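You operate a simulated robot arm through the tools that you are given. There is no shell and no other tool. Be economical: measure what you need, move in short steps, check, and stop when the job is done.

You are at the controls of a simulated two-armed robot. One attempt, no reset.

JOB
Take the brass cap on the folding table and put it away on the top of the small wall shelf. Turn the portion dial to 15 ml. Take the dosing ball and leave it on the top of the drawer box. Take the lid off the white tub labelled "gall soap" on the folding table and lay it down there. Close the washer two drawer. Put one of the white softener bottles from the upper board of the corner shelf on the top of the ironing board. Close the top drawer of the drawer box. Put the spool four on the middle board of the side shelf. Any order will do. Set down upright: white softener bottle.

Only the result counts: the job must be done as asked and must still hold three seconds after the hand-in. Knocking over, shifting, dropping, spilling or breaking anything else fails it. Lids that push on must go on centred and level and be pressed home; caps that screw on are set level and turned clockwise until they are tight.

ROBOT AND FRAMES
Two 7-joint arms with two-finger parallel grippers on one trunk, on a base that drives. Base frame: it is fixed to the floor where the robot stands at the start and does not move with it; the origin is under the middle of the robot, x ahead of it, y to its left, z up. Lengths are in mm, angles in degrees, forces in N, time in s.
The left shoulder is at the start at [124, 171, 1162], the right one opposite. With the tool pointing down near the work surface each hand reaches from about 440 to 920 mm from the robot's upright axis, wherever it stands, measured 20 degrees to its own side. Places, roughly: brass cap (4x4x2 cm) [2400, 600, 900]; dosing ball (7x7x6 cm) [1400, 2900, 800]; middle board of the side shelf [-1000, -1200, 800]; portion dial [2300, 600, 1100]; spool four [250, -2250, 1000]; top drawer of the drawer box [-1000, -900, 1000]; top of the drawer box (31x25 cm) [-1180, -940, 1060]; top of the ironing board [-1500, 500, 900]; top of the small wall shelf (21x40 cm) [2800, 60, 1020]; washer two drawer [400, -1700, 700]; white softener bottle [-750, -1750, 1500]; white tub [2250, 750, 1000]. Payload 4.4 kg a hand.
The TCP of each hand is the grasp point between the finger pads, 23 mm short of the fingertips. In the tool frame z runs along the fingers and y along their closing line. Largest opening 94 mm; finger width 38, thickness 10; the body of the gripper, 54 by 96 mm, starts 39 mm behind the TCP.
Orientation is that of the tool frame in the base frame, as [roll, pitch, yaw] about the fixed x, y, z axes, in that order (R = Rz(yaw) Ry(pitch) Rx(roll)). With the fingers straight down and closing along the base's y, the tool's x points along the base's -x, its y along +y and its z along -z.

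CONTROLS
- The arms move only by the tool drive_tool. It takes "left_moves", "right_moves" or both (then of equal length, played together; a hand with none holds still); each is a list of rows, each a list of 7 numbers: the shift along the tool's x, y, z in cm, then the turn, a rotation vector about the tool's x, y, z in degrees, then the opening, from 0 (shut) to 1 (fully open). In form: [[x, y, z, wx, wy, wz, claw], ...]. A call has 1 to 12 rows; each row is the pose to reach, as a shift and turn from the pose commanded when the call began, along the tool's axes at that moment. Each row takes 0.2 s and may step no farther than 50 mm and 8.6 degrees from the row before; otherwise, or with a gripper value out of range, the whole call is refused. A pose out of reach is approached as far as the arm can. The call stops where the force on the tool passes 40 N (or 10 N more than at its start, if that is more) or the arm is blocked; 0.2 s more then pass. The fingers move at their own pace (about 72 mm/s each) and stop on an object; they squeeze with about 39 N. The grip force told is the motor's: it shows also when the fingers shut on nothing. Time passes only in rows, and 0.2 s behind the last, so rows that repeat a pose let the fingers close. The reply holds the time, the measured pose of the TCP, the force on the tool along the base axes, the opening and the grip force, in the units named above and with some noise, with the torque about the TCP (base axes, N m) and any sound that the robot's microphone picked up, and new pictures: "pictures" is both (left out), scene, wrist or none (wrist: the cameras of the hands that moved).
- Cameras (640 x 400 px; columns grow to the right, rows downward): "scene" is now at [233.7, 10.8, 1317.9]; the picture's right is [-0.01, -1.00, 0.00], its down [-0.56, 0.01, -0.83] and it looks along [0.83, -0.01, -0.56] (base axes); focal length 214 px, centre (320, 200). "left" rides on the left gripper at [86, -16, -74] in its tool frame; the picture's right is [0.18, 0.98, 0.00], its down [-0.58, 0.11, -0.81] and it looks along [-0.79, 0.15, 0.59] (tool axes); focal length 243 px, centre (320, 200). "right" rides on the right gripper at [86, 16, -74] in its tool frame; the picture's right is [-0.18, 0.98, 0.00], its down [-0.58, -0.11, -0.81] and it looks along [-0.79, -0.15, 0.59] (tool axes); focal length 243 px, centre (320, 200). There is no depth. A picture from a camera that has moved, and an enlarged one, comes with that camera's place and axes in the base frame and with its lens. The place of the scene camera against the robot may be out by one fixed shift of up to 25 mm in any direction.
- raise_lower(by): slides the trunk up (or, below 0, down) by that many mm; the arms and the scene camera ride with it, the base frame stays. It gives what a move gives, with no picture.
- steer(legs): drives the robot by 1 to 6 legs, each [ahead, left, turn to the left] in mm, mm and degrees, along the robot's own axes; the way and the turn of a leg run together, so that a leg with both is an arc; at most 1500 mm and 180 degrees a leg. The arms and the cameras ride along, it lands a little off, and it stops where it bumps. It gives what a move gives, and a new picture of the scene camera.
- head_to(pan, tilt): turns the head with the scene camera to pan (to the left, within 80 degrees either way) and tilt (down, from -29 to 69), counted from straight ahead of the robot. It gives what a move gives, and a new picture of the scene camera.
- enlarge(camera, box): a new picture of the part [left, top, right, bottom] of that camera's present view, enlarged. It takes no simulated time.
- close_job(): hands the job in; it is judged then, once.

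Go step by step. Nothing tells you exact positions but the pictures and the camera data: compare them with the known pose of the tool, close in by small moves and look again before you grip or let go. The budget is 201 turns and 274 pictures, counting those below and the enlarged ones. Unless the task says otherwise, let go and move clear before handing in.

The tools are called after "Emit:" by a JSON object that holds its "method" and its "body". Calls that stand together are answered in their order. drive_tool: Moves the arms, as the interface text tells. Its arguments: {"type":"object","properties":{"left_moves":{"type":"array","items":{"type":"array","items":{"type":"number"}}},"right_moves":{"type":"array","items":{"type":"array","items":{"type":"number"}}},"pictures":{"type":"string","enum":["both","scene","wrist","none"]}},"required":[]} The other tools are called the same way: raise_lower (by) slides the trunk up or down; steer (legs) drives the base; head_to (pan, tilt) turns the head that bears the scene camera; enlarge (camera, box) takes an enlarged picture of a part of a camera's view; close_job () hands the job in.

At the start:

```text
t: 0.0
left_ee_pos: [443.9, 220.1, 1148.0]
left_tcp_rot: [180.0, 0.0, 179.9]
left_contact_force: [-0.1, 0.3, 0.3]
left_torque: [-0.01, 0.02, 0.0]
left_finger_gap: 94.0
left_grip_force: 0.1
right_ee_pos: [490.0, -201.5, 1105.8]
right_tcp_rot: [179.9, -0.1, 180.0]
right_contact_force: [0.0, -0.5, 0.7]
right_torque: [-0.05, -0.03, -0.03]
right_finger_gap: 94.0
right_grip_force: 0.0
trunk travel left (down, up): [-175.0, 213.0]
robot x, y, heading: [1.2, -2.0, 0.1]
head pan, tilt: [-0.6, 33.8]
```

scene: 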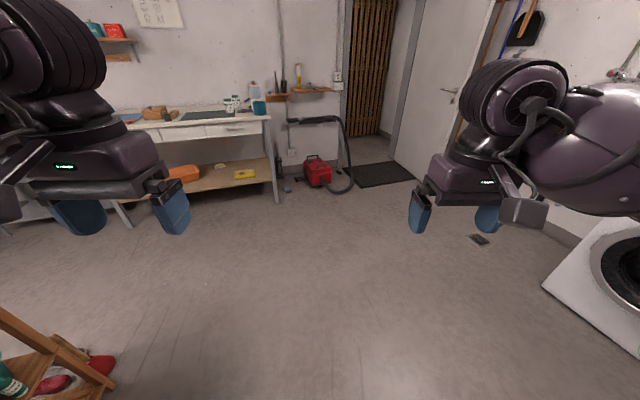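
right: 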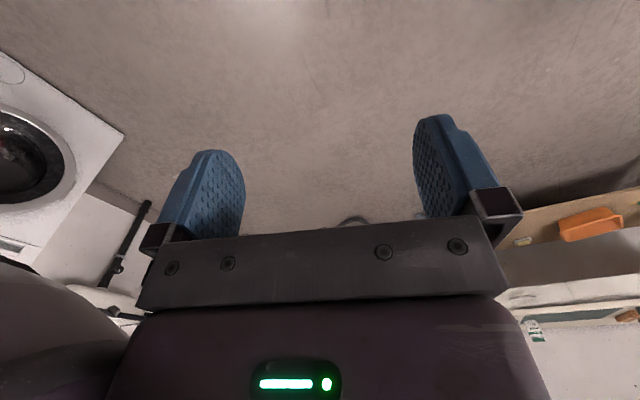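
left: 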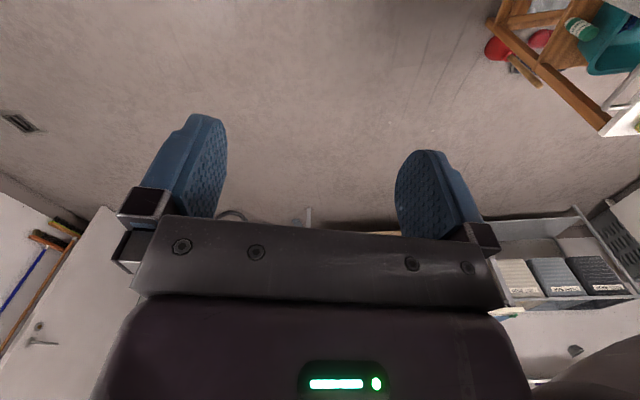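

I see a workbench ahead on the left and a washer at the right. I'll look around first with the head.

Emit:
{"method": "head_to", "body": {"pan": 20, "tilt": 15}}

Emit:
{"method": "head_to", "body": {"pan": 75, "tilt": 20}}

Emit:
{"method": "head_to", "body": {"pan": -75, "tilt": 20}}

```text
t: 0.8
left_ee_pos: [442.8, 220.6, 1149.1]
left_tcp_rot: [179.9, -0.1, -180.0]
left_contact_force: [0.7, 0.3, 1.5]
left_torque: [-0.02, -0.02, 0.0]
left_finger_gap: 94.2
left_grip_force: 0.1
right_ee_pos: [490.1, -201.7, 1106.5]
right_tcp_rot: [179.9, 0.0, 180.0]
right_contact_force: [-0.4, 0.3, -0.6]
right_torque: [0.03, 0.01, -0.02]
right_finger_gap: 94.1
right_grip_force: 0.2
trunk travel left (down, up): [-175.0, 213.0]
robot x, y, heading: [-1.5, -1.1, -0.3]
head pan, tilt: [20.0, 15.0]
camera scene: at [232.8, 43.6, 1348.0], right [0.34, -0.94, 0.0], down [-0.24, -0.09, -0.97], along [0.91, 0.33, -0.26], focal length 214 px, centre (320, 200)
```

scene: 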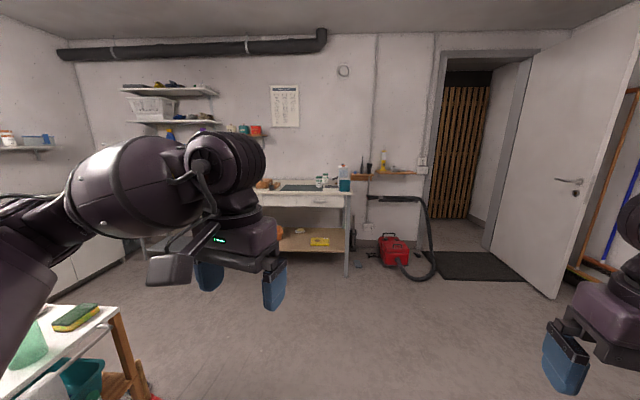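

```text
t: 2.1
left_ee_pos: [443.6, 219.7, 1149.0]
left_tcp_rot: [-179.9, 0.0, 180.0]
left_contact_force: [-1.2, 0.4, -0.1]
left_torque: [-0.02, 0.0, 0.0]
left_finger_gap: 94.0
left_grip_force: 0.2
right_ee_pos: [489.6, -200.6, 1106.3]
right_tcp_rot: [-180.0, 0.0, 179.9]
right_contact_force: [-0.2, -0.5, -0.1]
right_torque: [-0.01, -0.01, -0.01]
right_finger_gap: 94.1
right_grip_force: 0.2
trunk travel left (down, up): [-175.0, 213.0]
robot x, y, heading: [0.2, 2.2, -0.0]
head pan, tilt: [75.0, 20.0]
camera scene: at [169.1, 101.6, 1339.9], right [0.97, -0.26, 0.0], down [-0.09, -0.33, -0.94], along [0.24, 0.91, -0.34], focal length 214 px, centre (320, 200)
```

scene: 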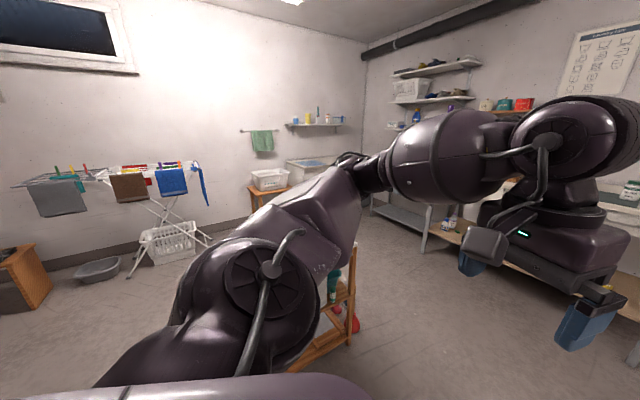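

```text
t: 4.4
left_ee_pos: [443.4, 220.3, 1148.2]
left_tcp_rot: [-180.0, 0.0, -179.9]
left_contact_force: [-0.4, 0.6, 0.1]
left_torque: [0.01, 0.0, -0.01]
left_finger_gap: 93.9
left_grip_force: 0.1
right_ee_pos: [488.7, -201.1, 1105.9]
right_tcp_rot: [-180.0, 0.0, 180.0]
right_contact_force: [0.4, 0.4, -0.1]
right_torque: [0.0, -0.02, -0.01]
right_finger_gap: 93.8
right_grip_force: 0.0
trunk travel left (down, up): [-175.0, 213.0]
robot x, y, heading: [-0.4, 0.3, -0.2]
head pan, tilt: [-75.0, 20.0]
camera scene: at [169.1, -78.2, 1339.9], right [-0.97, -0.26, 0.0], down [-0.09, 0.33, -0.94], along [0.24, -0.91, -0.34], focal length 214 px, centre (320, 200)
```

scene: 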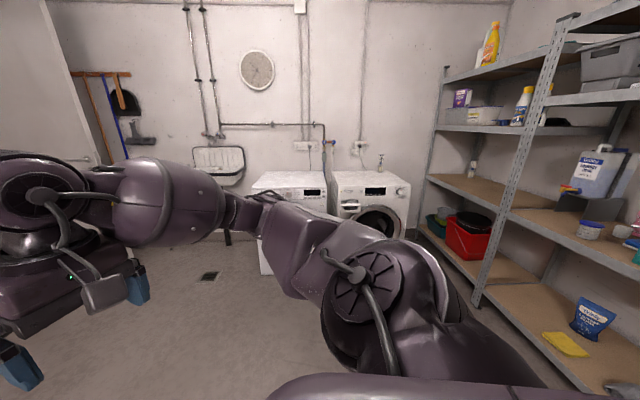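

The folding table is ahead-left, with the shelf to its right. The way ahead along y≈0 is clear, so I'll drive toward it.

Emit:
{"method": "steer", "body": {"legs": [[1200, 0, 0]]}}

Emit:
{"method": "head_to", "body": {"pan": 20, "tilt": 25}}

```text
t: 10.5
left_ee_pos: [1652.6, 206.7, 1148.6]
left_tcp_rot: [-180.0, 0.0, 179.1]
left_contact_force: [0.6, 0.6, 0.5]
left_torque: [-0.02, -0.01, 0.01]
left_finger_gap: 94.0
left_grip_force: 0.1
right_ee_pos: [1692.8, -215.9, 1106.3]
right_tcp_rot: [180.0, 0.0, 179.1]
right_contact_force: [-0.6, -0.7, 0.6]
right_torque: [0.0, 0.03, 0.02]
right_finger_gap: 94.1
right_grip_force: 0.1
trunk travel left (down, up): [-175.0, 213.0]
robot x, y, heading: [1207.3, -8.7, -0.9]
head pan, tilt: [-75.0, 20.0]
camera scene: at [1374.3, -88.8, 1339.9], right [-0.97, -0.25, 0.0], down [-0.08, 0.33, -0.94], along [0.23, -0.91, -0.34], focal length 214 px, centre (320, 200)
```

scene: 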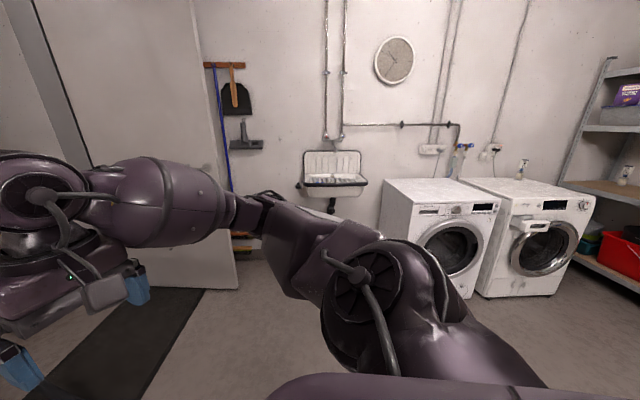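

```text
t: 12.2
left_ee_pos: [1652.8, 206.6, 1150.0]
left_tcp_rot: [180.0, 0.0, 179.2]
left_contact_force: [-0.4, -0.7, 0.0]
left_torque: [-0.01, 0.0, 0.0]
left_finger_gap: 94.0
left_grip_force: 0.0
right_ee_pos: [1692.9, -215.8, 1106.1]
right_tcp_rot: [179.9, 0.0, 179.2]
right_contact_force: [0.4, -0.1, -0.6]
right_torque: [0.02, -0.02, -0.01]
right_finger_gap: 93.9
right_grip_force: 0.2
trunk travel left (down, up): [-175.0, 213.0]
robot x, y, heading: [1209.3, -3.5, -0.8]
head pan, tilt: [20.0, 25.0]
camera scene: at [1438.2, 31.7, 1331.8], right [0.33, -0.94, 0.0], down [-0.4, -0.14, -0.91], along [0.86, 0.3, -0.42], focal length 214 px, centre (320, 200)
```

scene: 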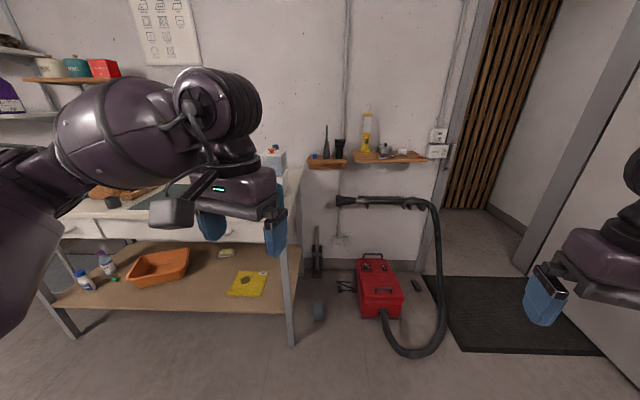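

The folding table stands at a slant of about 18°, with its front right leg near (2130, 455). The small wall shelf is at about (2800, 60). I'll turn to face the table, standing a bit back.

Emit:
{"method": "steer", "body": {"legs": [[250, 380, 0], [0, 0, 19]]}}

Emit:
{"method": "head_to", "body": {"pan": 0, "tilt": 30}}

```text
t: 17.2
left_ee_pos: [1812.2, 717.1, 1148.5]
left_tcp_rot: [-180.0, 0.0, -161.5]
left_contact_force: [-0.6, 0.3, -0.2]
left_torque: [0.0, 0.02, -0.01]
left_finger_gap: 94.0
left_grip_force: 0.0
right_ee_pos: [1989.7, 332.0, 1105.7]
right_tcp_rot: [-180.0, 0.0, -161.5]
right_contact_force: [-0.8, -0.2, -0.2]
right_torque: [-0.02, -0.02, 0.02]
right_finger_gap: 94.1
right_grip_force: 0.0
trunk travel left (down, up): [-175.0, 213.0]
robot x, y, heading: [1460.1, 363.5, 18.4]
head pan, tilt: [20.0, 25.0]
camera scene: at [1670.8, 484.4, 1331.8], right [0.62, -0.78, 0.0], down [-0.33, -0.26, -0.91], along [0.71, 0.56, -0.42], focal length 214 px, centre (320, 200)
```

scene: 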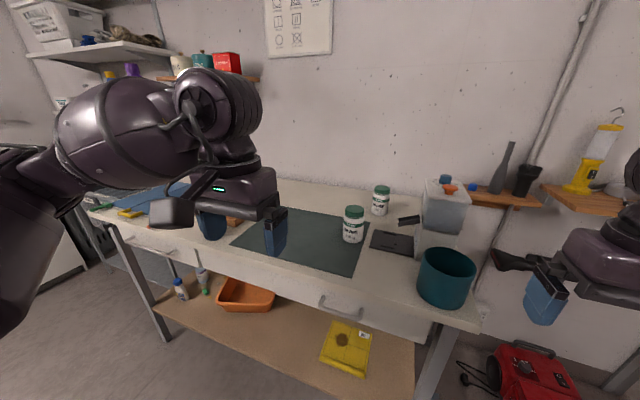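

```text
t: 18.0
left_ee_pos: [1811.6, 715.8, 1149.1]
left_tcp_rot: [-180.0, 0.1, -161.5]
left_contact_force: [0.2, 0.0, 0.7]
left_torque: [-0.03, 0.01, 0.01]
left_finger_gap: 93.7
left_grip_force: 0.1
right_ee_pos: [1990.2, 329.9, 1105.8]
right_tcp_rot: [179.9, 0.0, -161.5]
right_contact_force: [0.3, 0.1, 0.7]
right_torque: [0.0, 0.0, 0.01]
right_finger_gap: 94.1
right_grip_force: 0.0
trunk travel left (down, up): [-175.0, 213.0]
robot x, y, heading: [1463.3, 366.7, 18.9]
head pan, tilt: [0.0, 30.0]
camera scene: at [1684.7, 455.4, 1323.8], right [0.32, -0.95, 0.0], down [-0.47, -0.16, -0.87], along [0.82, 0.28, -0.5], focal length 214 px, centre (320, 200)
```

scene: 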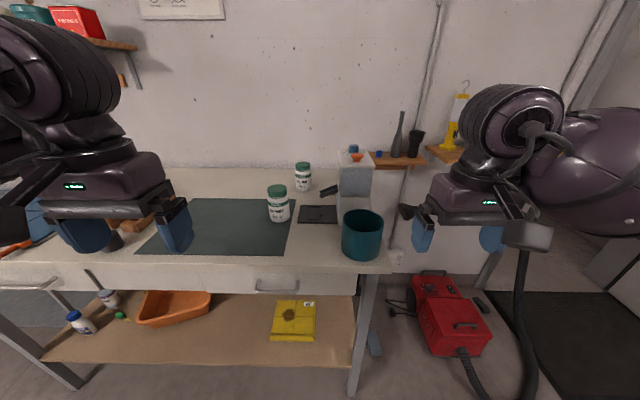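

Two tubs stand on the table, a dispenser with a dial behind a teal pot, and shelves to the right. I'll zoom in.

Emit:
{"method": "enlarge", "body": {"camera": "scene", "box": [230, 130, 410, 270]}}

Emit:
{"method": "head_to", "body": {"pan": -30, "tilt": 15}}

```text
2.86 times, centred on (320, 200) of scene
camera zoom: at [1684.7, 455.4, 1323.8], right [0.32, -0.95, 0.0], down [-0.47, -0.16, -0.87], along [0.82, 0.28, -0.5], focal length 613 px, centre (320, 200)
```

zoom: 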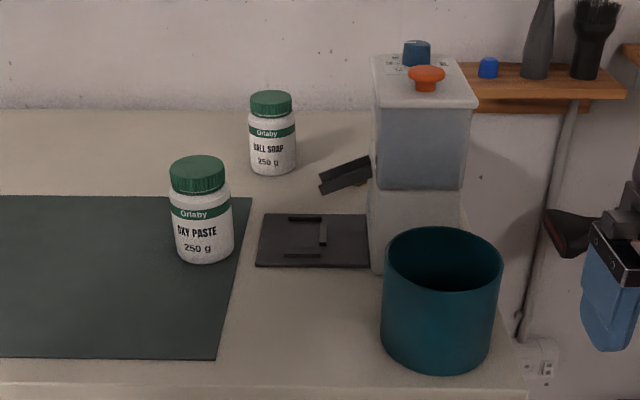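

```text
t: 19.0
left_ee_pos: [1812.0, 715.8, 1150.5]
left_tcp_rot: [-180.0, 0.1, -161.6]
left_contact_force: [-0.1, 0.0, -0.4]
left_torque: [-0.02, 0.02, -0.01]
left_finger_gap: 93.9
left_grip_force: 0.1
right_ee_pos: [1990.0, 331.1, 1106.1]
right_tcp_rot: [-180.0, 0.1, -161.5]
right_contact_force: [0.2, -0.5, -0.6]
right_torque: [0.03, 0.0, 0.02]
right_finger_gap: 94.0
right_grip_force: 0.0
trunk travel left (down, up): [-175.0, 213.0]
robot x, y, heading: [1461.1, 366.9, 18.3]
head pan, tilt: [-30.0, 15.0]
camera scene: at [1690.5, 408.0, 1348.0], right [-0.2, -0.98, 0.0], down [-0.25, 0.05, -0.97], along [0.95, -0.19, -0.26], focal length 214 px, centre (320, 200)
```

scene: 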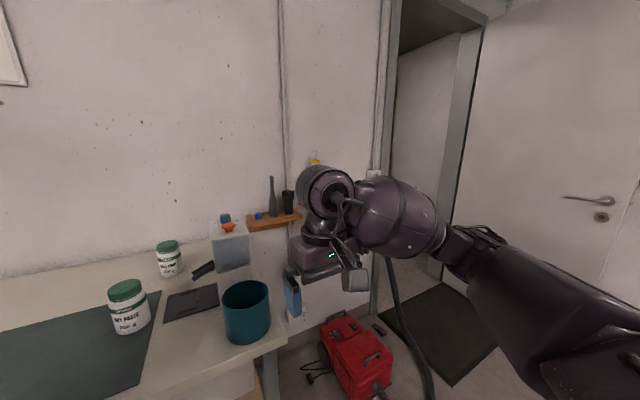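

The dispenser has an orange knob and a dark blue dial on top; the brass cap isn't visible yet. I'll raise the trunk, move closer and look down.

Emit:
{"method": "raise_lower", "body": {"by": 200}}

Emit:
{"method": "steer", "body": {"legs": [[200, 0, 0]]}}

Emit:
{"method": "head_to", "body": {"pan": 5, "tilt": 50}}

```text
t: 21.1
left_ee_pos: [1812.5, 715.8, 1348.2]
left_tcp_rot: [-180.0, 0.0, -161.5]
left_contact_force: [-0.3, 0.7, -0.2]
left_torque: [0.01, 0.02, -0.02]
left_finger_gap: 94.3
left_grip_force: 0.1
right_ee_pos: [1990.1, 330.7, 1305.2]
right_tcp_rot: [179.9, -0.1, -161.5]
right_contact_force: [0.4, 0.0, 0.2]
right_torque: [0.01, -0.04, 0.01]
right_finger_gap: 93.9
right_grip_force: 0.0
trunk travel left (down, up): [-375.0, 13.0]
robot x, y, heading: [1461.9, 364.5, 18.8]
head pan, tilt: [-30.0, 15.0]
```

```text
t: 22.7
left_ee_pos: [2000.8, 780.3, 1349.0]
left_tcp_rot: [-180.0, 0.1, -161.4]
left_contact_force: [0.1, 0.0, 0.3]
left_torque: [-0.02, 0.0, 0.01]
left_finger_gap: 93.9
left_grip_force: 0.0
right_ee_pos: [2178.3, 393.9, 1306.1]
right_tcp_rot: [-180.0, 0.0, -161.4]
right_contact_force: [0.5, -0.1, -0.4]
right_torque: [0.02, 0.03, -0.01]
right_finger_gap: 94.1
right_grip_force: 0.1
trunk travel left (down, up): [-375.0, 13.0]
robot x, y, heading: [1649.2, 427.2, 18.4]
head pan, tilt: [-30.0, 15.0]
camera scene: at [1788.0, 440.8, 1558.3], right [-0.2, -0.98, 0.0], down [-0.25, 0.05, -0.97], along [0.95, -0.19, -0.26], focal length 214 px, centre (320, 200)
```

scene: 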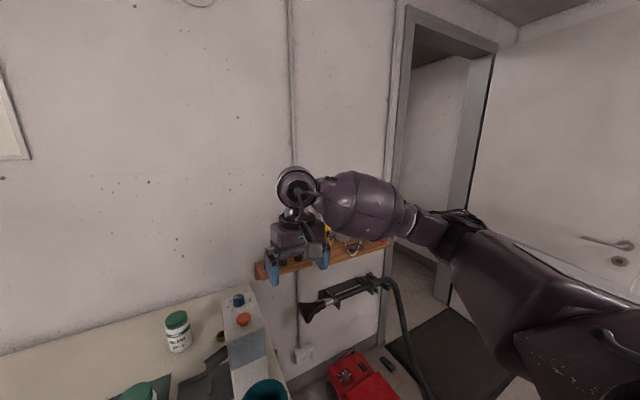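

```text
t: 23.7
left_ee_pos: [2000.7, 779.1, 1348.9]
left_tcp_rot: [-180.0, 0.0, -161.4]
left_contact_force: [0.0, -0.6, 0.1]
left_torque: [0.01, -0.03, 0.04]
left_finger_gap: 94.0
left_grip_force: 0.1
right_ee_pos: [2177.5, 394.7, 1306.6]
right_tcp_rot: [179.9, 0.1, -161.4]
right_contact_force: [0.6, 0.1, 0.1]
right_torque: [-0.01, 0.02, -0.01]
right_finger_gap: 94.1
right_grip_force: 0.1
trunk travel left (down, up): [-375.0, 13.0]
robot x, y, heading: [1647.8, 432.4, 18.7]
head pan, tilt: [5.0, 50.0]
camera scene: at [1766.7, 489.9, 1504.7], right [0.4, -0.92, 0.0], down [-0.7, -0.31, -0.64], along [0.59, 0.26, -0.77], focal length 214 px, centre (320, 200)
```

scene: 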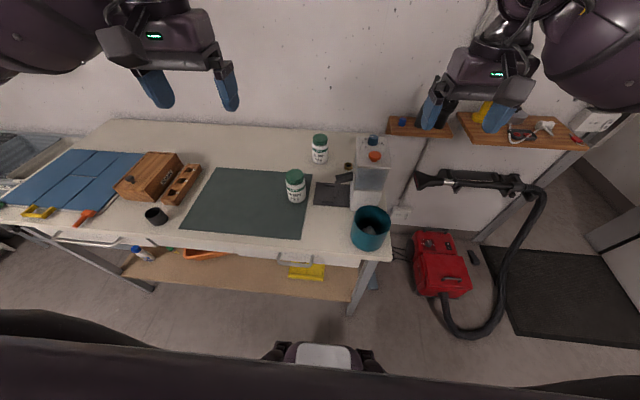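

I can see a small cap near (349,164), behind the pad. Zooming in.

Emit:
{"method": "enlarge", "body": {"camera": "scene", "box": [280, 120, 440, 220]}}

Emit:
{"method": "enlarge", "body": {"camera": "scene", "box": [335, 130, 399, 170]}}

Emit:
{"method": "enlarge", "body": {"camera": "scene", "box": [460, 80, 604, 170]}}

```text
4.00 times, centred on (360, 170) of scene
camera zoom: at [1766.7, 489.9, 1504.7], right [0.4, -0.92, 0.0], down [-0.7, -0.31, -0.64], along [0.59, 0.26, -0.77], focal length 858 px, centre (160, 320)
```

zoom: 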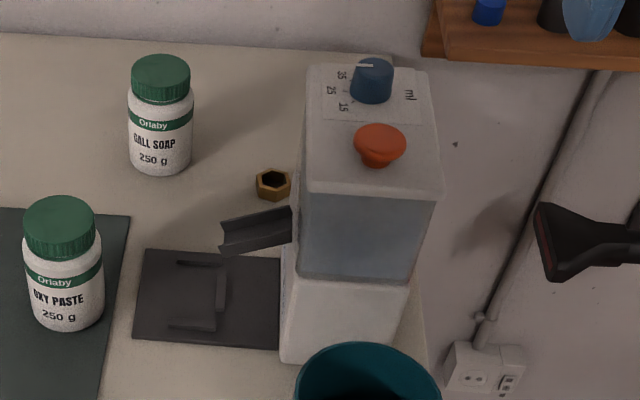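

```text
10.00 times, centred on (367, 150) of scene
camera zoom: at [1766.7, 489.9, 1504.7], right [0.4, -0.92, 0.0], down [-0.7, -0.31, -0.64], along [0.59, 0.26, -0.77], focal length 2145 px, centre (-150, 700)
```

zoom: 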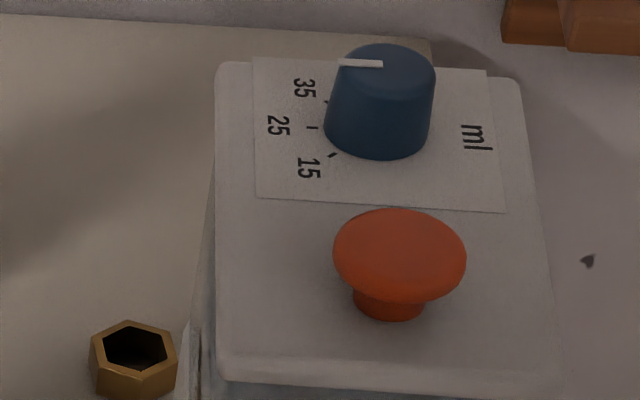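

```text
4.44 times, centred on (532, 125) of scene
camera zoom: at [1766.7, 489.9, 1504.7], right [0.4, -0.92, 0.0], down [-0.7, -0.31, -0.64], along [0.59, 0.26, -0.77], focal length 953 px, centre (-622, 533)
```

zoom: 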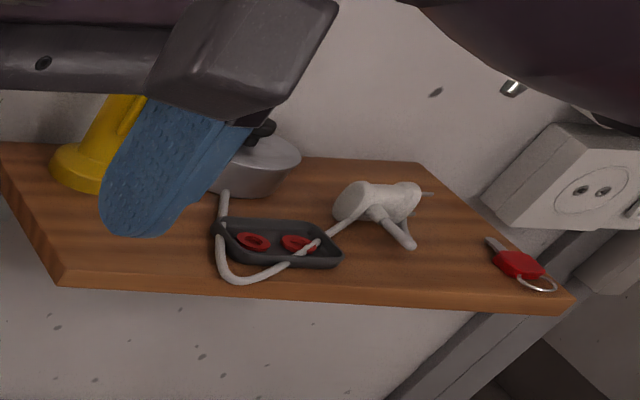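

The brass cap (hex, gold) lies just left of the dispenser; the dial reads about 25 and 15 is toward the front-left (counterclockwise from above). I'll bring the right hand over the dispenser.

Emit:
{"method": "drive_tool", "body": {"right_moves": [[-4, 3, 1, 0, 0, 0, 1], [-8, 6, 2, 0, 0, 0, 1], [-12, 9, 3, 0, 0, 0, 1], [-15, 11.4, 5, 0, 0, 0, 1], [-15, 11.4, 8, 0, 0, 0, 1]], "pictures": "both"}}

```text
refused: row 1 steps farther than a row can; nothing moved
```

Emit:
{"method": "drive_tool", "body": {"right_moves": [[-3.5, 2.5, 1, 0, 0, 0, 1], [-7, 5, 2, 0, 0, 0, 1], [-10.5, 7.5, 3, 0, 0, 0, 1], [-13.5, 10, 5, 0, 0, 0, 1], [-15, 11.4, 8, 0, 0, 0, 1]], "pictures": "both"}}

```text
t: 24.9
left_ee_pos: [2000.8, 780.2, 1349.3]
left_tcp_rot: [-179.9, 0.0, -161.4]
left_contact_force: [0.4, 0.6, 0.4]
left_torque: [-0.01, 0.01, -0.04]
left_finger_gap: 93.9
left_grip_force: 0.1
right_ee_pos: [2285.0, 550.8, 1224.1]
right_tcp_rot: [179.9, 0.0, -161.5]
right_contact_force: [-0.6, -0.1, -0.4]
right_torque: [0.0, 0.0, 0.01]
right_finger_gap: 93.9
right_grip_force: 0.1
trunk travel left (down, up): [-375.0, 13.0]
robot x, y, heading: [1651.1, 431.7, 18.4]
head pan, tilt: [5.0, 50.0]
camera scene: at [1766.8, 490.1, 1504.6], right [0.4, -0.92, 0.0], down [-0.7, -0.31, -0.64], along [0.59, 0.26, -0.77], focal length 214 px, centre (320, 200)
camera right: at [2197.4, 538.8, 1298.7], right [-0.14, 0.99, 0.0], down [0.59, 0.08, 0.81], along [0.8, 0.11, -0.59], focal length 243 px, centre (320, 200)
```

scene: 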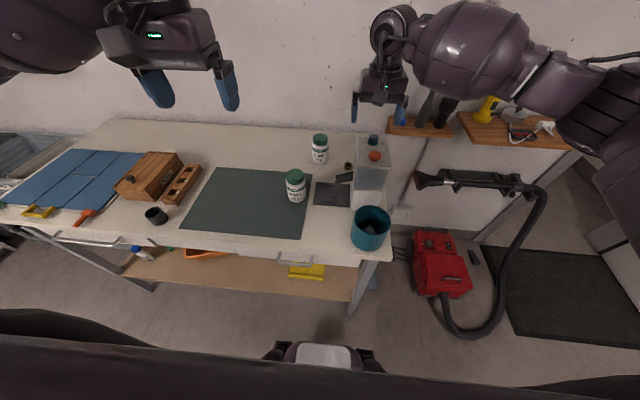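
right: 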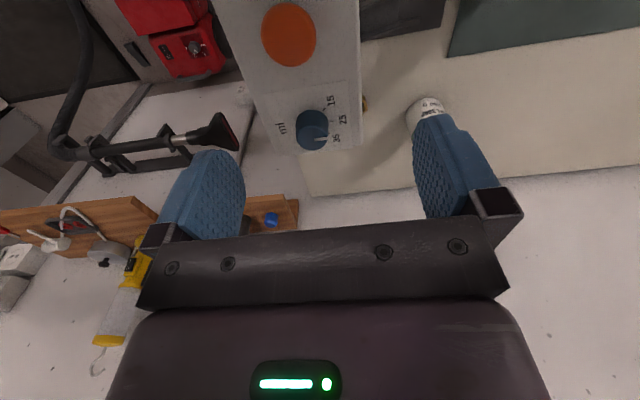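

The dial appears near (2298, 547, 1160). I'll take an enlarged wrist view to read the ticks.

Emit:
{"method": "enlarge", "body": {"camera": "right", "box": [248, 70, 376, 150]}}

Emit:
{"method": "drive_tool", "body": {"right_moves": [[-0.5, -0.4, 1, 0, 0, 0, 1], [-1.1, -0.8, 2.5, 0, 0, 0, 1]], "pictures": "wrist"}}

```text
5.00 times, centred on (312, 110) of right
camera zoom: at [2197.4, 538.8, 1298.7], right [-0.14, 0.99, 0.0], down [0.59, 0.08, 0.81], along [0.8, 0.11, -0.59], focal length 1213 px, centre (360, 650)
```

zoom: 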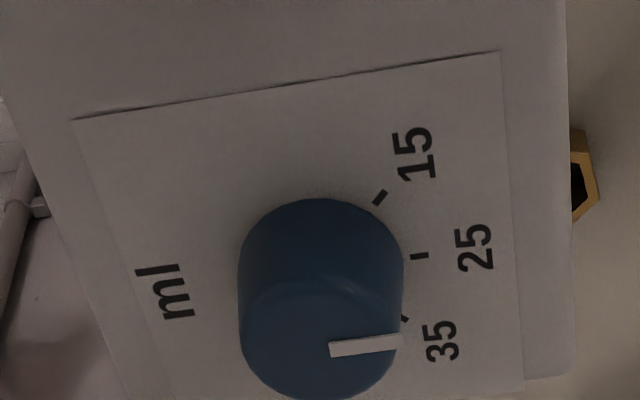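

```text
t: 25.5
left_ee_pos: [2000.4, 778.2, 1349.2]
left_tcp_rot: [-180.0, 0.0, -161.4]
left_contact_force: [0.1, 0.1, 0.6]
left_torque: [0.01, 0.01, 0.0]
left_finger_gap: 93.7
left_grip_force: 0.0
right_ee_pos: [2296.4, 545.2, 1198.9]
right_tcp_rot: [-180.0, 0.0, -161.4]
right_contact_force: [-0.9, -0.3, 0.4]
right_torque: [0.03, 0.0, 0.01]
right_finger_gap: 94.0
right_grip_force: 0.0
trunk travel left (down, up): [-375.0, 13.0]
robot x, y, heading: [1653.6, 429.7, 18.8]
head pan, tilt: [5.0, 50.0]
camera right: at [2209.2, 534.4, 1273.1], right [-0.14, 0.99, 0.0], down [0.59, 0.08, 0.81], along [0.8, 0.11, -0.59], focal length 243 px, centre (320, 200)
```

right: 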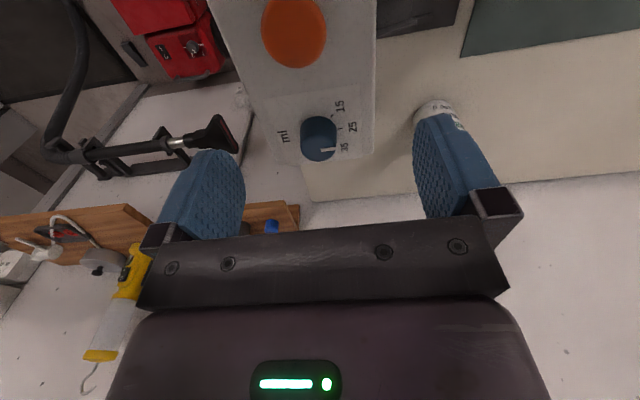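

Ticks are spaced about 45° apart, with the pointer on 25, so I need about 45.5° counterclockwise. I'll lower a bit and view again to fix the dial's height.

Emit:
{"method": "drive_tool", "body": {"right_moves": [[0, 0, 1, 0, 0, 0, 1], [0, 0, 2.5, 0, 0, 0, 1]], "pictures": "none"}}

Emit:
{"method": "enlarge", "body": {"camera": "right", "box": [220, 60, 460, 210]}}

Emit:
{"method": "enlarge", "body": {"camera": "scene", "box": [320, 80, 448, 160]}}

```text
t: 26.1
left_ee_pos: [2000.4, 779.0, 1349.5]
left_tcp_rot: [180.0, 0.0, -161.4]
left_contact_force: [-0.4, -0.7, -0.2]
left_torque: [0.01, 0.0, 0.0]
left_finger_gap: 93.9
left_grip_force: 0.0
right_ee_pos: [2297.3, 545.5, 1175.5]
right_tcp_rot: [179.9, -0.1, -161.3]
right_contact_force: [0.4, -0.1, 0.2]
right_torque: [0.01, 0.0, 0.02]
right_finger_gap: 93.8
right_grip_force: 0.1
trunk travel left (down, up): [-375.0, 13.0]
robot x, y, heading: [1646.9, 426.6, 18.5]
head pan, tilt: [5.0, 50.0]
```

```text
2.67 times, centred on (340, 135) of right
camera zoom: at [2210.1, 534.4, 1249.7], right [-0.14, 0.99, 0.0], down [0.59, 0.08, 0.81], along [0.8, 0.11, -0.59], focal length 647 px, centre (267, 373)
```

zoom: 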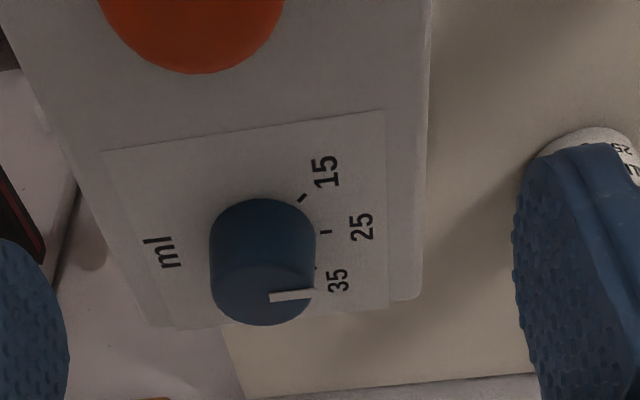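

```text
5.00 times, centred on (384, 120) of scene
camera zoom: at [1766.4, 489.9, 1504.7], right [0.4, -0.92, 0.0], down [-0.7, -0.31, -0.64], along [0.59, 0.26, -0.77], focal length 1072 px, centre (0, 600)
```

zoom: 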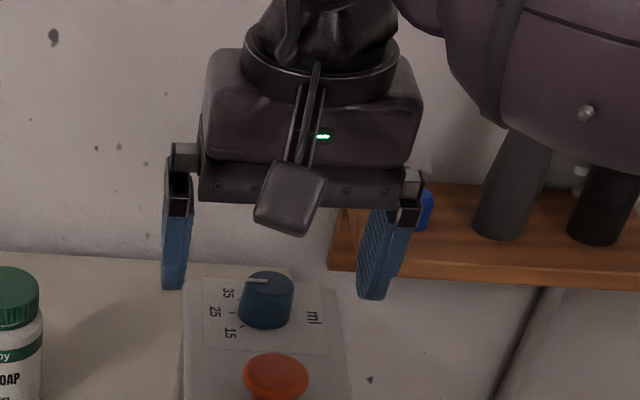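

Triangulated dial top at (2335, 550, 1131), about 20 mm tall. I'll move over it, lower the fingers around it, and check.

Emit:
{"method": "drive_tool", "body": {"right_moves": [[-2, -0.4, 0, 0, 0, 0, 0.8], [-3.8, -0.74, 0, 0, 0, 0, 0.7], [-3.8, -0.74, 2, 0, 0, 0, 0.6], [-3.8, -0.74, 3.5, 0, 0, 0, 0.6]], "pictures": "both"}}

```text
t: 27.1
left_ee_pos: [2000.6, 778.3, 1349.3]
left_tcp_rot: [180.0, 0.1, -161.3]
left_contact_force: [-0.3, 0.7, -0.3]
left_torque: [0.01, 0.01, 0.0]
left_finger_gap: 94.0
left_grip_force: 0.1
right_ee_pos: [2335.3, 551.9, 1140.2]
right_tcp_rot: [179.9, 0.0, -161.4]
right_contact_force: [-0.4, 0.2, -1.3]
right_torque: [0.01, 0.0, 0.02]
right_finger_gap: 56.4
right_grip_force: 0.1
trunk travel left (down, up): [-375.0, 13.0]
robot x, y, heading: [1650.3, 431.0, 18.5]
head pan, tilt: [5.0, 50.0]
camera scene: at [1766.5, 490.0, 1504.7], right [0.4, -0.92, 0.0], down [-0.7, -0.31, -0.64], along [0.59, 0.26, -0.77], focal length 214 px, centre (320, 200)
camera right: at [2248.3, 538.8, 1213.6], right [-0.14, 0.99, 0.0], down [0.59, 0.08, 0.81], along [0.8, 0.11, -0.59], focal length 243 px, centre (320, 200)
```

scene: 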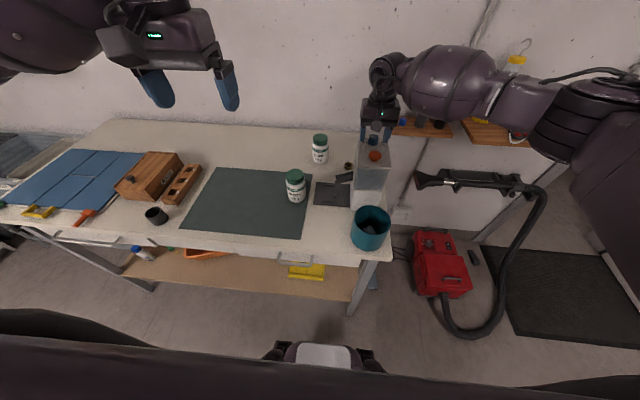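
right: 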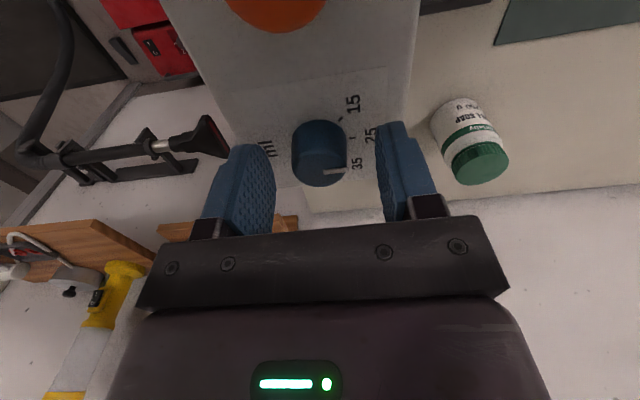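

The dial sits between the fingers. Close lightly, then rotate 45° counterclockwise.

Emit:
{"method": "drive_tool", "body": {"right_moves": [[0, 0, 0.2, 0, 0, 0, 0.3], [0, 0, 0.2, 0, 0, 0, 0.1], [0, 0, 0.2, 0, 0, 0, 0.1]], "pictures": "wrist"}}

```text
t: 27.9
left_ee_pos: [2000.7, 778.2, 1349.6]
left_tcp_rot: [180.0, 0.0, -161.3]
left_contact_force: [-0.1, -0.1, -0.1]
left_torque: [-0.02, 0.01, 0.01]
left_finger_gap: 94.1
left_grip_force: 0.1
right_ee_pos: [2335.2, 550.0, 1139.3]
right_tcp_rot: [180.0, 0.0, -161.5]
right_contact_force: [1.3, -3.5, 2.5]
right_torque: [-0.07, -0.08, -0.02]
right_finger_gap: 28.9
right_grip_force: 44.5
trunk travel left (down, up): [-375.0, 13.0]
robot x, y, heading: [1651.8, 428.2, 18.6]
head pan, tilt: [5.0, 50.0]
camera right: at [2248.2, 538.0, 1212.7], right [-0.14, 0.99, 0.0], down [0.59, 0.08, 0.81], along [0.8, 0.11, -0.59], focal length 243 px, centre (320, 200)
```

right: 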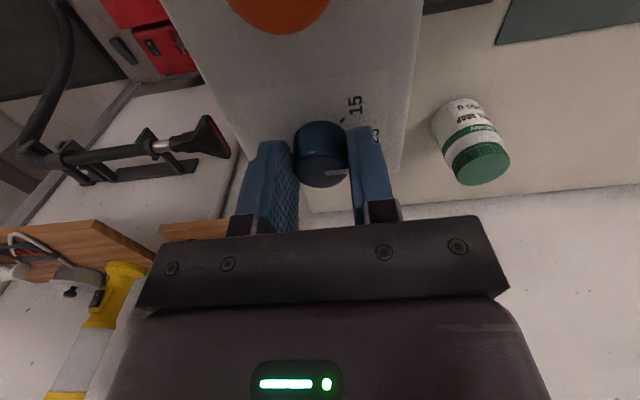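

Emit:
{"method": "drive_tool", "body": {"right_moves": [[0, 0, 0, 0, 0, -8, 0.1], [0, 0, 0, 0, 0, -16, 0.1], [0, 0, 0, 0, 0, -24, 0.1], [0, 0, 0, 0, 0, -32, 0.1], [0, 0, 0, 0, 0, -40, 0.1], [0, 0, 0, 0, 0, -45.5, 0.1], [0, 0, 0, 0, 0, -45.5, 0.1]], "pictures": "wrist"}}

Emit:
{"method": "drive_tool", "body": {"right_moves": [[0, 0, 0, 0, 0, 0, 0.5], [0, 0, 0, 0, 0, 0, 0.6], [0, 0, -3, 0, 0, 0, 0.6], [0, 0, -5, 0, 0, 0, 0.6], [0, 0, -7, 0, 0, 0, 0.8]], "pictures": "wrist"}}

Emit:
{"method": "enlarge", "body": {"camera": "right", "box": [220, 60, 460, 210]}}

```text
t: 29.5
left_ee_pos: [2001.6, 777.9, 1348.7]
left_tcp_rot: [179.9, 0.0, -161.4]
left_contact_force: [-0.2, 0.5, -0.1]
left_torque: [0.0, 0.0, -0.01]
left_finger_gap: 94.3
left_grip_force: 0.1
right_ee_pos: [2336.5, 549.3, 1139.9]
right_tcp_rot: [-179.9, -0.1, -121.4]
right_contact_force: [12.9, -14.5, 5.0]
right_torque: [-0.59, -0.3, -0.07]
right_finger_gap: 29.2
right_grip_force: 44.9
right hand out of reach, approached as far as the arm can: row 6, 7
trunk travel left (down, up): [-375.0, 13.0]
robot x, y, heading: [1648.0, 428.9, 18.6]
head pan, tilt: [5.0, 50.0]
camera right: at [2277.6, 483.2, 1212.7], right [-0.74, 0.67, 0.0], down [0.4, 0.44, 0.81], along [0.54, 0.6, -0.59], focal length 243 px, centre (320, 200)
```

right: 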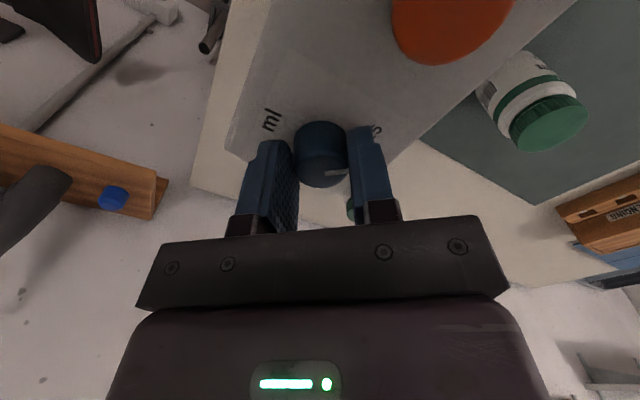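

```text
t: 30.7
left_ee_pos: [1999.3, 779.1, 1348.5]
left_tcp_rot: [180.0, 0.0, -161.5]
left_contact_force: [-0.6, -0.6, 0.3]
left_torque: [0.0, 0.02, 0.03]
left_finger_gap: 94.1
left_grip_force: 0.1
right_ee_pos: [2334.0, 552.2, 1208.0]
right_tcp_rot: [-179.9, 0.0, -121.4]
right_contact_force: [-0.8, 0.0, 0.5]
right_torque: [0.07, 0.02, 0.04]
right_finger_gap: 75.3
right_grip_force: 0.1
trunk travel left (down, up): [-375.0, 13.0]
robot x, y, heading: [1648.6, 425.7, 18.3]
head pan, tilt: [5.0, 50.0]
camera right: at [2275.3, 486.3, 1281.7], right [-0.74, 0.67, 0.0], down [0.4, 0.44, 0.81], along [0.54, 0.6, -0.59], focal length 243 px, centre (320, 200)
```

right: 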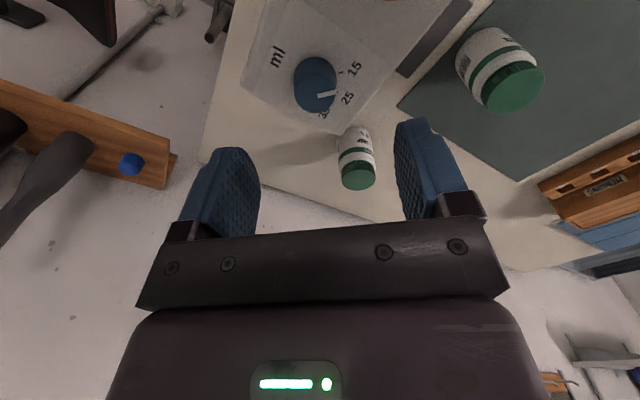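

```text
2.67 times, centred on (340, 135) of right
camera zoom: at [2275.3, 486.3, 1281.7], right [-0.74, 0.67, 0.0], down [0.4, 0.44, 0.81], along [0.54, 0.6, -0.59], focal length 647 px, centre (267, 373)
```

zoom: 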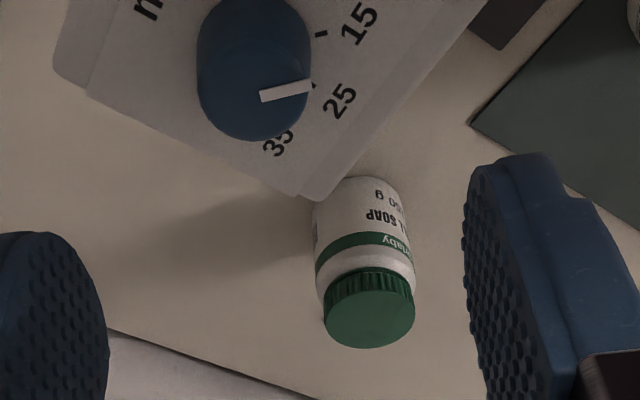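

The dial now seems to be on or near 15. I'll turn the wrist back and view it straight.

Emit:
{"method": "drive_tool", "body": {"right_moves": [[0, 0, 0, 0, 0, 8, 0.8], [0, 0, 0, 0, 0, 16, 0.8], [0, 0, 0, 0, 0, 24, 0.8], [2, 0, 0, 0, 0, 32, 0.8], [4, 0, 0, 0, 0, 40, 1]], "pictures": "none"}}

Emit:
{"method": "enlarge", "body": {"camera": "right", "box": [220, 40, 380, 140]}}

```text
t: 31.9
left_ee_pos: [2000.2, 779.0, 1349.6]
left_tcp_rot: [-180.0, 0.0, -161.4]
left_contact_force: [0.0, -0.1, -0.3]
left_torque: [0.0, 0.03, 0.01]
left_finger_gap: 94.0
left_grip_force: 0.0
right_ee_pos: [2314.3, 516.1, 1208.7]
right_tcp_rot: [180.0, 0.0, -161.7]
right_contact_force: [0.6, -0.3, 0.3]
right_torque: [0.02, 0.03, 0.0]
right_finger_gap: 94.0
right_grip_force: 0.0
trunk travel left (down, up): [-375.0, 13.0]
robot x, y, heading: [1647.8, 427.8, 18.5]
head pan, tilt: [5.0, 50.0]
```

```text
4.00 times, centred on (300, 90) of right
camera zoom: at [2227.6, 504.5, 1282.6], right [-0.14, 0.99, 0.0], down [0.59, 0.08, 0.81], along [0.8, 0.11, -0.59], focal length 970 px, centre (400, 640)
```

zoom: 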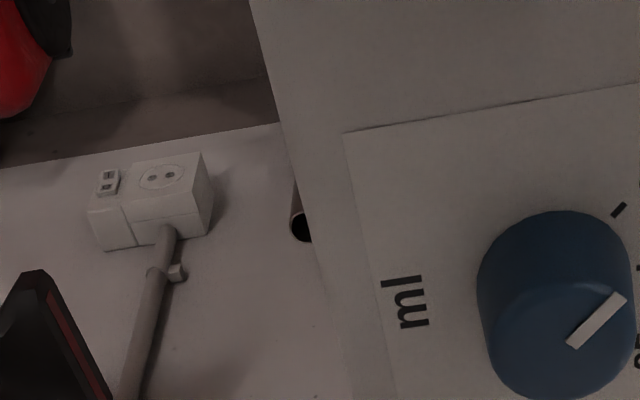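

Emit:
{"method": "enlarge", "body": {"camera": "right", "box": [310, 70, 406, 130]}}

```text
6.67 times, centred on (358, 100) of right
camera zoom: at [2227.6, 504.5, 1282.6], right [-0.14, 0.99, 0.0], down [0.59, 0.08, 0.81], along [0.8, 0.11, -0.59], focal length 1618 px, centre (67, 867)
```

zoom: 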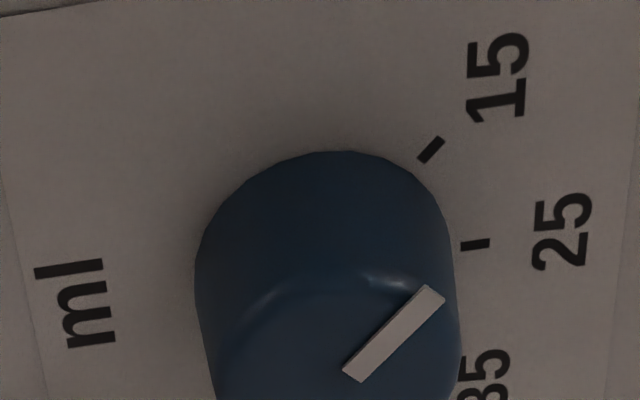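

The pointer is aligned with the 15 tick. Next is the brass cap, around (2434, 647), behind the dispenser; I'll bring the right hand over it.

Emit:
{"method": "drive_tool", "body": {"right_moves": [[-3.5, 2, -1, 0, 0, 0, 1], [-7, 4, -1, 0, 0, 0, 1], [-11, 6, -1, 0, 0, 0, 1], [-15, 8.5, 0, 0, 0, 0, 1], [-15, 8.5, 4, 0, 0, 0, 0.8], [-15, 8.5, 6, 0, 0, 0, 0.8]], "pictures": "wrist"}}

```text
t: 33.3
left_ee_pos: [1999.8, 778.6, 1348.8]
left_tcp_rot: [-179.9, -0.1, -161.4]
left_contact_force: [-0.4, -0.7, 1.1]
left_torque: [-0.02, 0.04, -0.05]
left_finger_gap: 94.2
left_grip_force: 0.0
right_ee_pos: [2394.4, 616.9, 1154.6]
right_tcp_rot: [-179.9, 0.0, -161.4]
right_contact_force: [0.1, 1.0, 0.0]
right_torque: [0.03, 0.02, -0.01]
right_finger_gap: 75.1
right_grip_force: 0.0
right hand out of reach, approached as far as the arm can: row 4, 5, 6
trunk travel left (down, up): [-375.0, 13.0]
robot x, y, heading: [1646.1, 432.7, 18.5]
head pan, tilt: [5.0, 50.0]
camera right: at [2308.3, 605.1, 1228.3], right [-0.14, 0.99, 0.0], down [0.59, 0.08, 0.81], along [0.8, 0.11, -0.59], focal length 243 px, centre (320, 200)
```

right: 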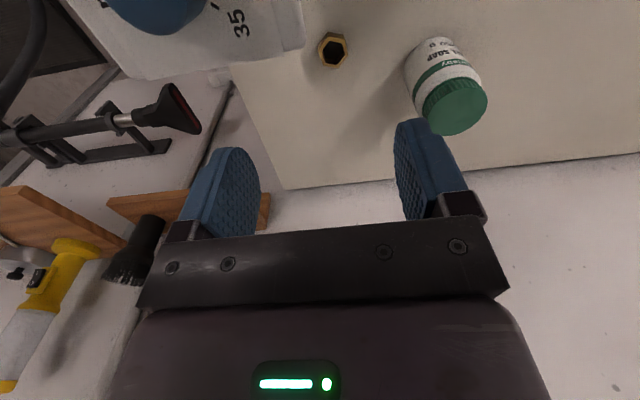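

The arm ran out of reach; the cap is at about (2435, 637). I'll drive 90 mm ahead.

Emit:
{"method": "steer", "body": {"legs": [[90, 0, 0]]}}

Emit:
{"method": "enlarge", "body": {"camera": "right", "box": [160, 0, 480, 200]}}

```text
t: 34.4
left_ee_pos: [2085.5, 806.5, 1348.7]
left_tcp_rot: [-179.9, 0.0, -161.5]
left_contact_force: [0.9, 0.7, 0.0]
left_torque: [-0.03, -0.01, -0.03]
left_finger_gap: 94.2
left_grip_force: 0.1
right_ee_pos: [2478.8, 646.3, 1155.0]
right_tcp_rot: [-179.9, 0.0, -161.5]
right_contact_force: [0.5, -0.5, -1.2]
right_torque: [-0.02, 0.02, -0.01]
right_finger_gap: 75.3
right_grip_force: 0.0
trunk travel left (down, up): [-375.0, 13.0]
robot x, y, heading: [1731.4, 458.9, 18.3]
head pan, tilt: [5.0, 50.0]
camera scene: at [1850.8, 518.0, 1504.6], right [0.4, -0.92, 0.0], down [-0.7, -0.31, -0.64], along [0.59, 0.26, -0.77], focal length 214 px, centre (320, 200)
```

scene: 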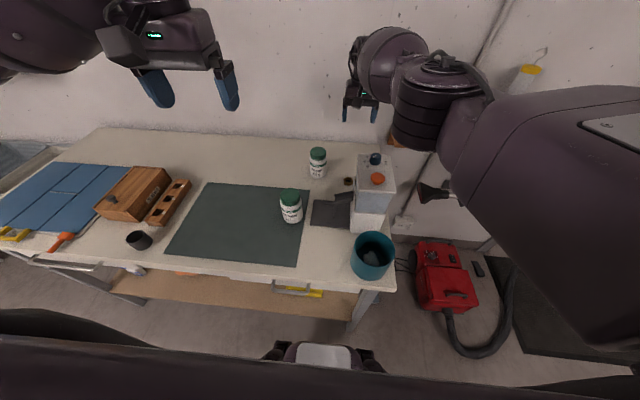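

```text
2.00 times, centred on (320, 100) of right
camera zoom: at [2392.3, 633.6, 1227.8], right [-0.14, 0.99, 0.0], down [0.59, 0.08, 0.81], along [0.8, 0.11, -0.59], focal length 485 px, centre (320, 400)
```

zoom: 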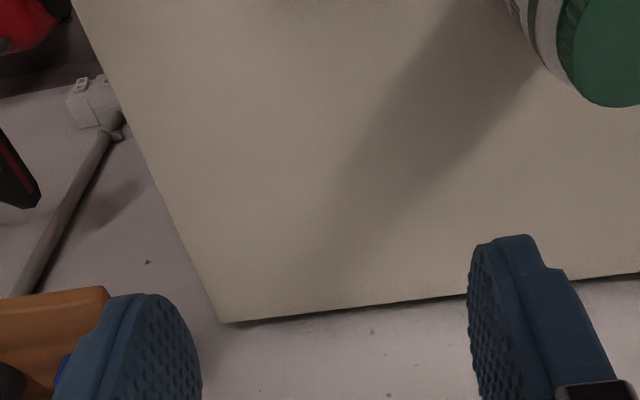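

I'll pull back above the cap and descend for a closer look.

Emit:
{"method": "drive_tool", "body": {"right_moves": [[2.4, 0.3, 2, 0, 0, 0, 0.8], [4.4, 0.6, 5, 0, 0, 0, 0.8], [4.4, 0.6, 9, 0, 0, 0, 0.8], [4.4, 0.6, 13, 0, 0, 0, 0.8], [4.4, 0.6, 16, 0, 0, 0, 0.8]], "pictures": "wrist"}}

Emit:
{"method": "enlarge", "body": {"camera": "right", "box": [200, 0, 440, 150]}}

```text
t: 35.6
left_ee_pos: [2083.5, 807.8, 1349.7]
left_tcp_rot: [180.0, 0.0, -161.5]
left_contact_force: [0.5, 0.1, -0.4]
left_torque: [-0.02, -0.02, -0.01]
left_finger_gap: 94.1
left_grip_force: 0.0
right_ee_pos: [2442.4, 641.3, 991.8]
right_tcp_rot: [-179.8, -0.1, -161.5]
right_contact_force: [0.7, -0.3, 0.1]
right_torque: [-0.01, -0.01, -0.02]
right_finger_gap: 75.2
right_grip_force: 0.0
right hand out of reach, approached as far as the arm can: row 1, 2, 3, 4, 5
trunk travel left (down, up): [-375.0, 13.0]
robot x, y, heading: [1730.6, 456.8, 18.6]
head pan, tilt: [5.0, 50.0]
camera right: at [2354.0, 628.0, 1066.0], right [-0.14, 0.99, 0.0], down [0.59, 0.08, 0.81], along [0.8, 0.11, -0.59], focal length 243 px, centre (320, 200)
```

right: 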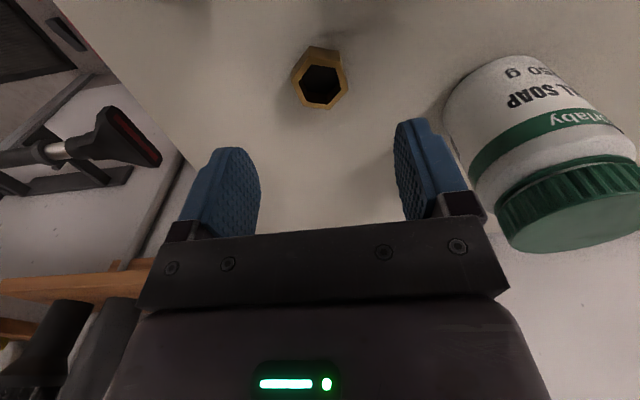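

```text
2.67 times, centred on (320, 75) of right
camera zoom: at [2354.0, 628.0, 1066.0], right [-0.14, 0.99, 0.0], down [0.59, 0.08, 0.81], along [0.8, 0.11, -0.59], focal length 647 px, centre (320, 533)
```

zoom: 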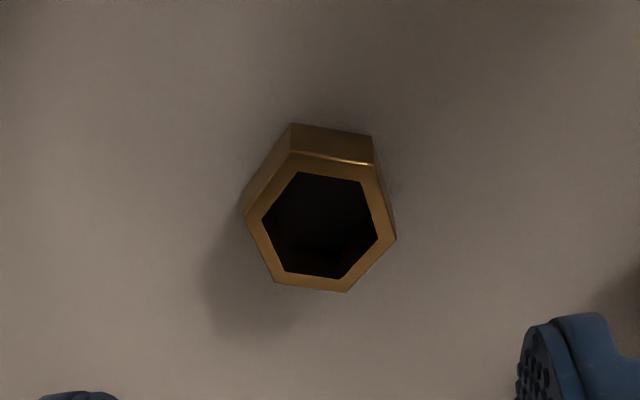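

The cap is right below; hex flats are only about 10° off my closing line. I'll descend partway and recheck.

Emit:
{"method": "drive_tool", "body": {"right_moves": [[0.8, 0, 2, 0, 0, -4, 0.7], [0.8, 0, 4, 0, 0, -4, 0.7]], "pictures": "wrist"}}

```text
t: 36.4
left_ee_pos: [2080.5, 807.1, 1350.4]
left_tcp_rot: [-180.0, 0.2, -161.3]
left_contact_force: [0.8, -1.2, 0.8]
left_torque: [0.08, -0.02, -0.01]
left_finger_gap: 93.9
left_grip_force: 0.0
right_ee_pos: [2442.6, 657.9, 991.5]
right_tcp_rot: [179.7, 3.4, -156.2]
right_contact_force: [0.1, -0.6, 0.9]
right_torque: [-0.03, -0.03, 0.03]
right_finger_gap: 65.8
right_grip_force: 0.1
right hand out of reach, approached as far as the arm can: row 2
trunk travel left (down, up): [-375.0, 13.0]
robot x, y, heading: [1733.3, 458.6, 18.8]
head pan, tilt: [5.0, 50.0]
stopped in row 2 (right hand): the arm was blocked; the commanded pose is now the measured one
camera right: at [2352.2, 634.2, 1060.5], right [-0.23, 0.97, 0.02], down [0.53, 0.11, 0.84], along [0.81, 0.2, -0.54], focal length 243 px, centre (320, 200)
```

right: 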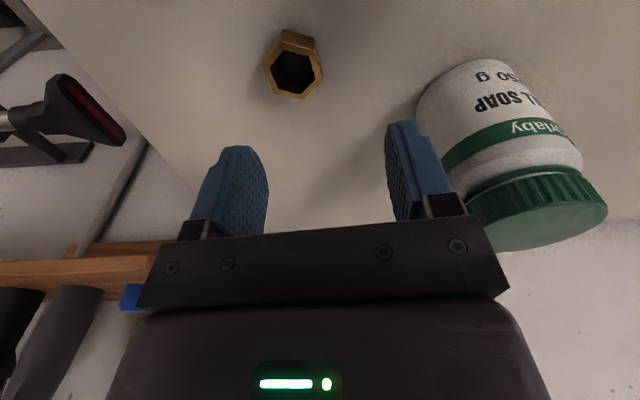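

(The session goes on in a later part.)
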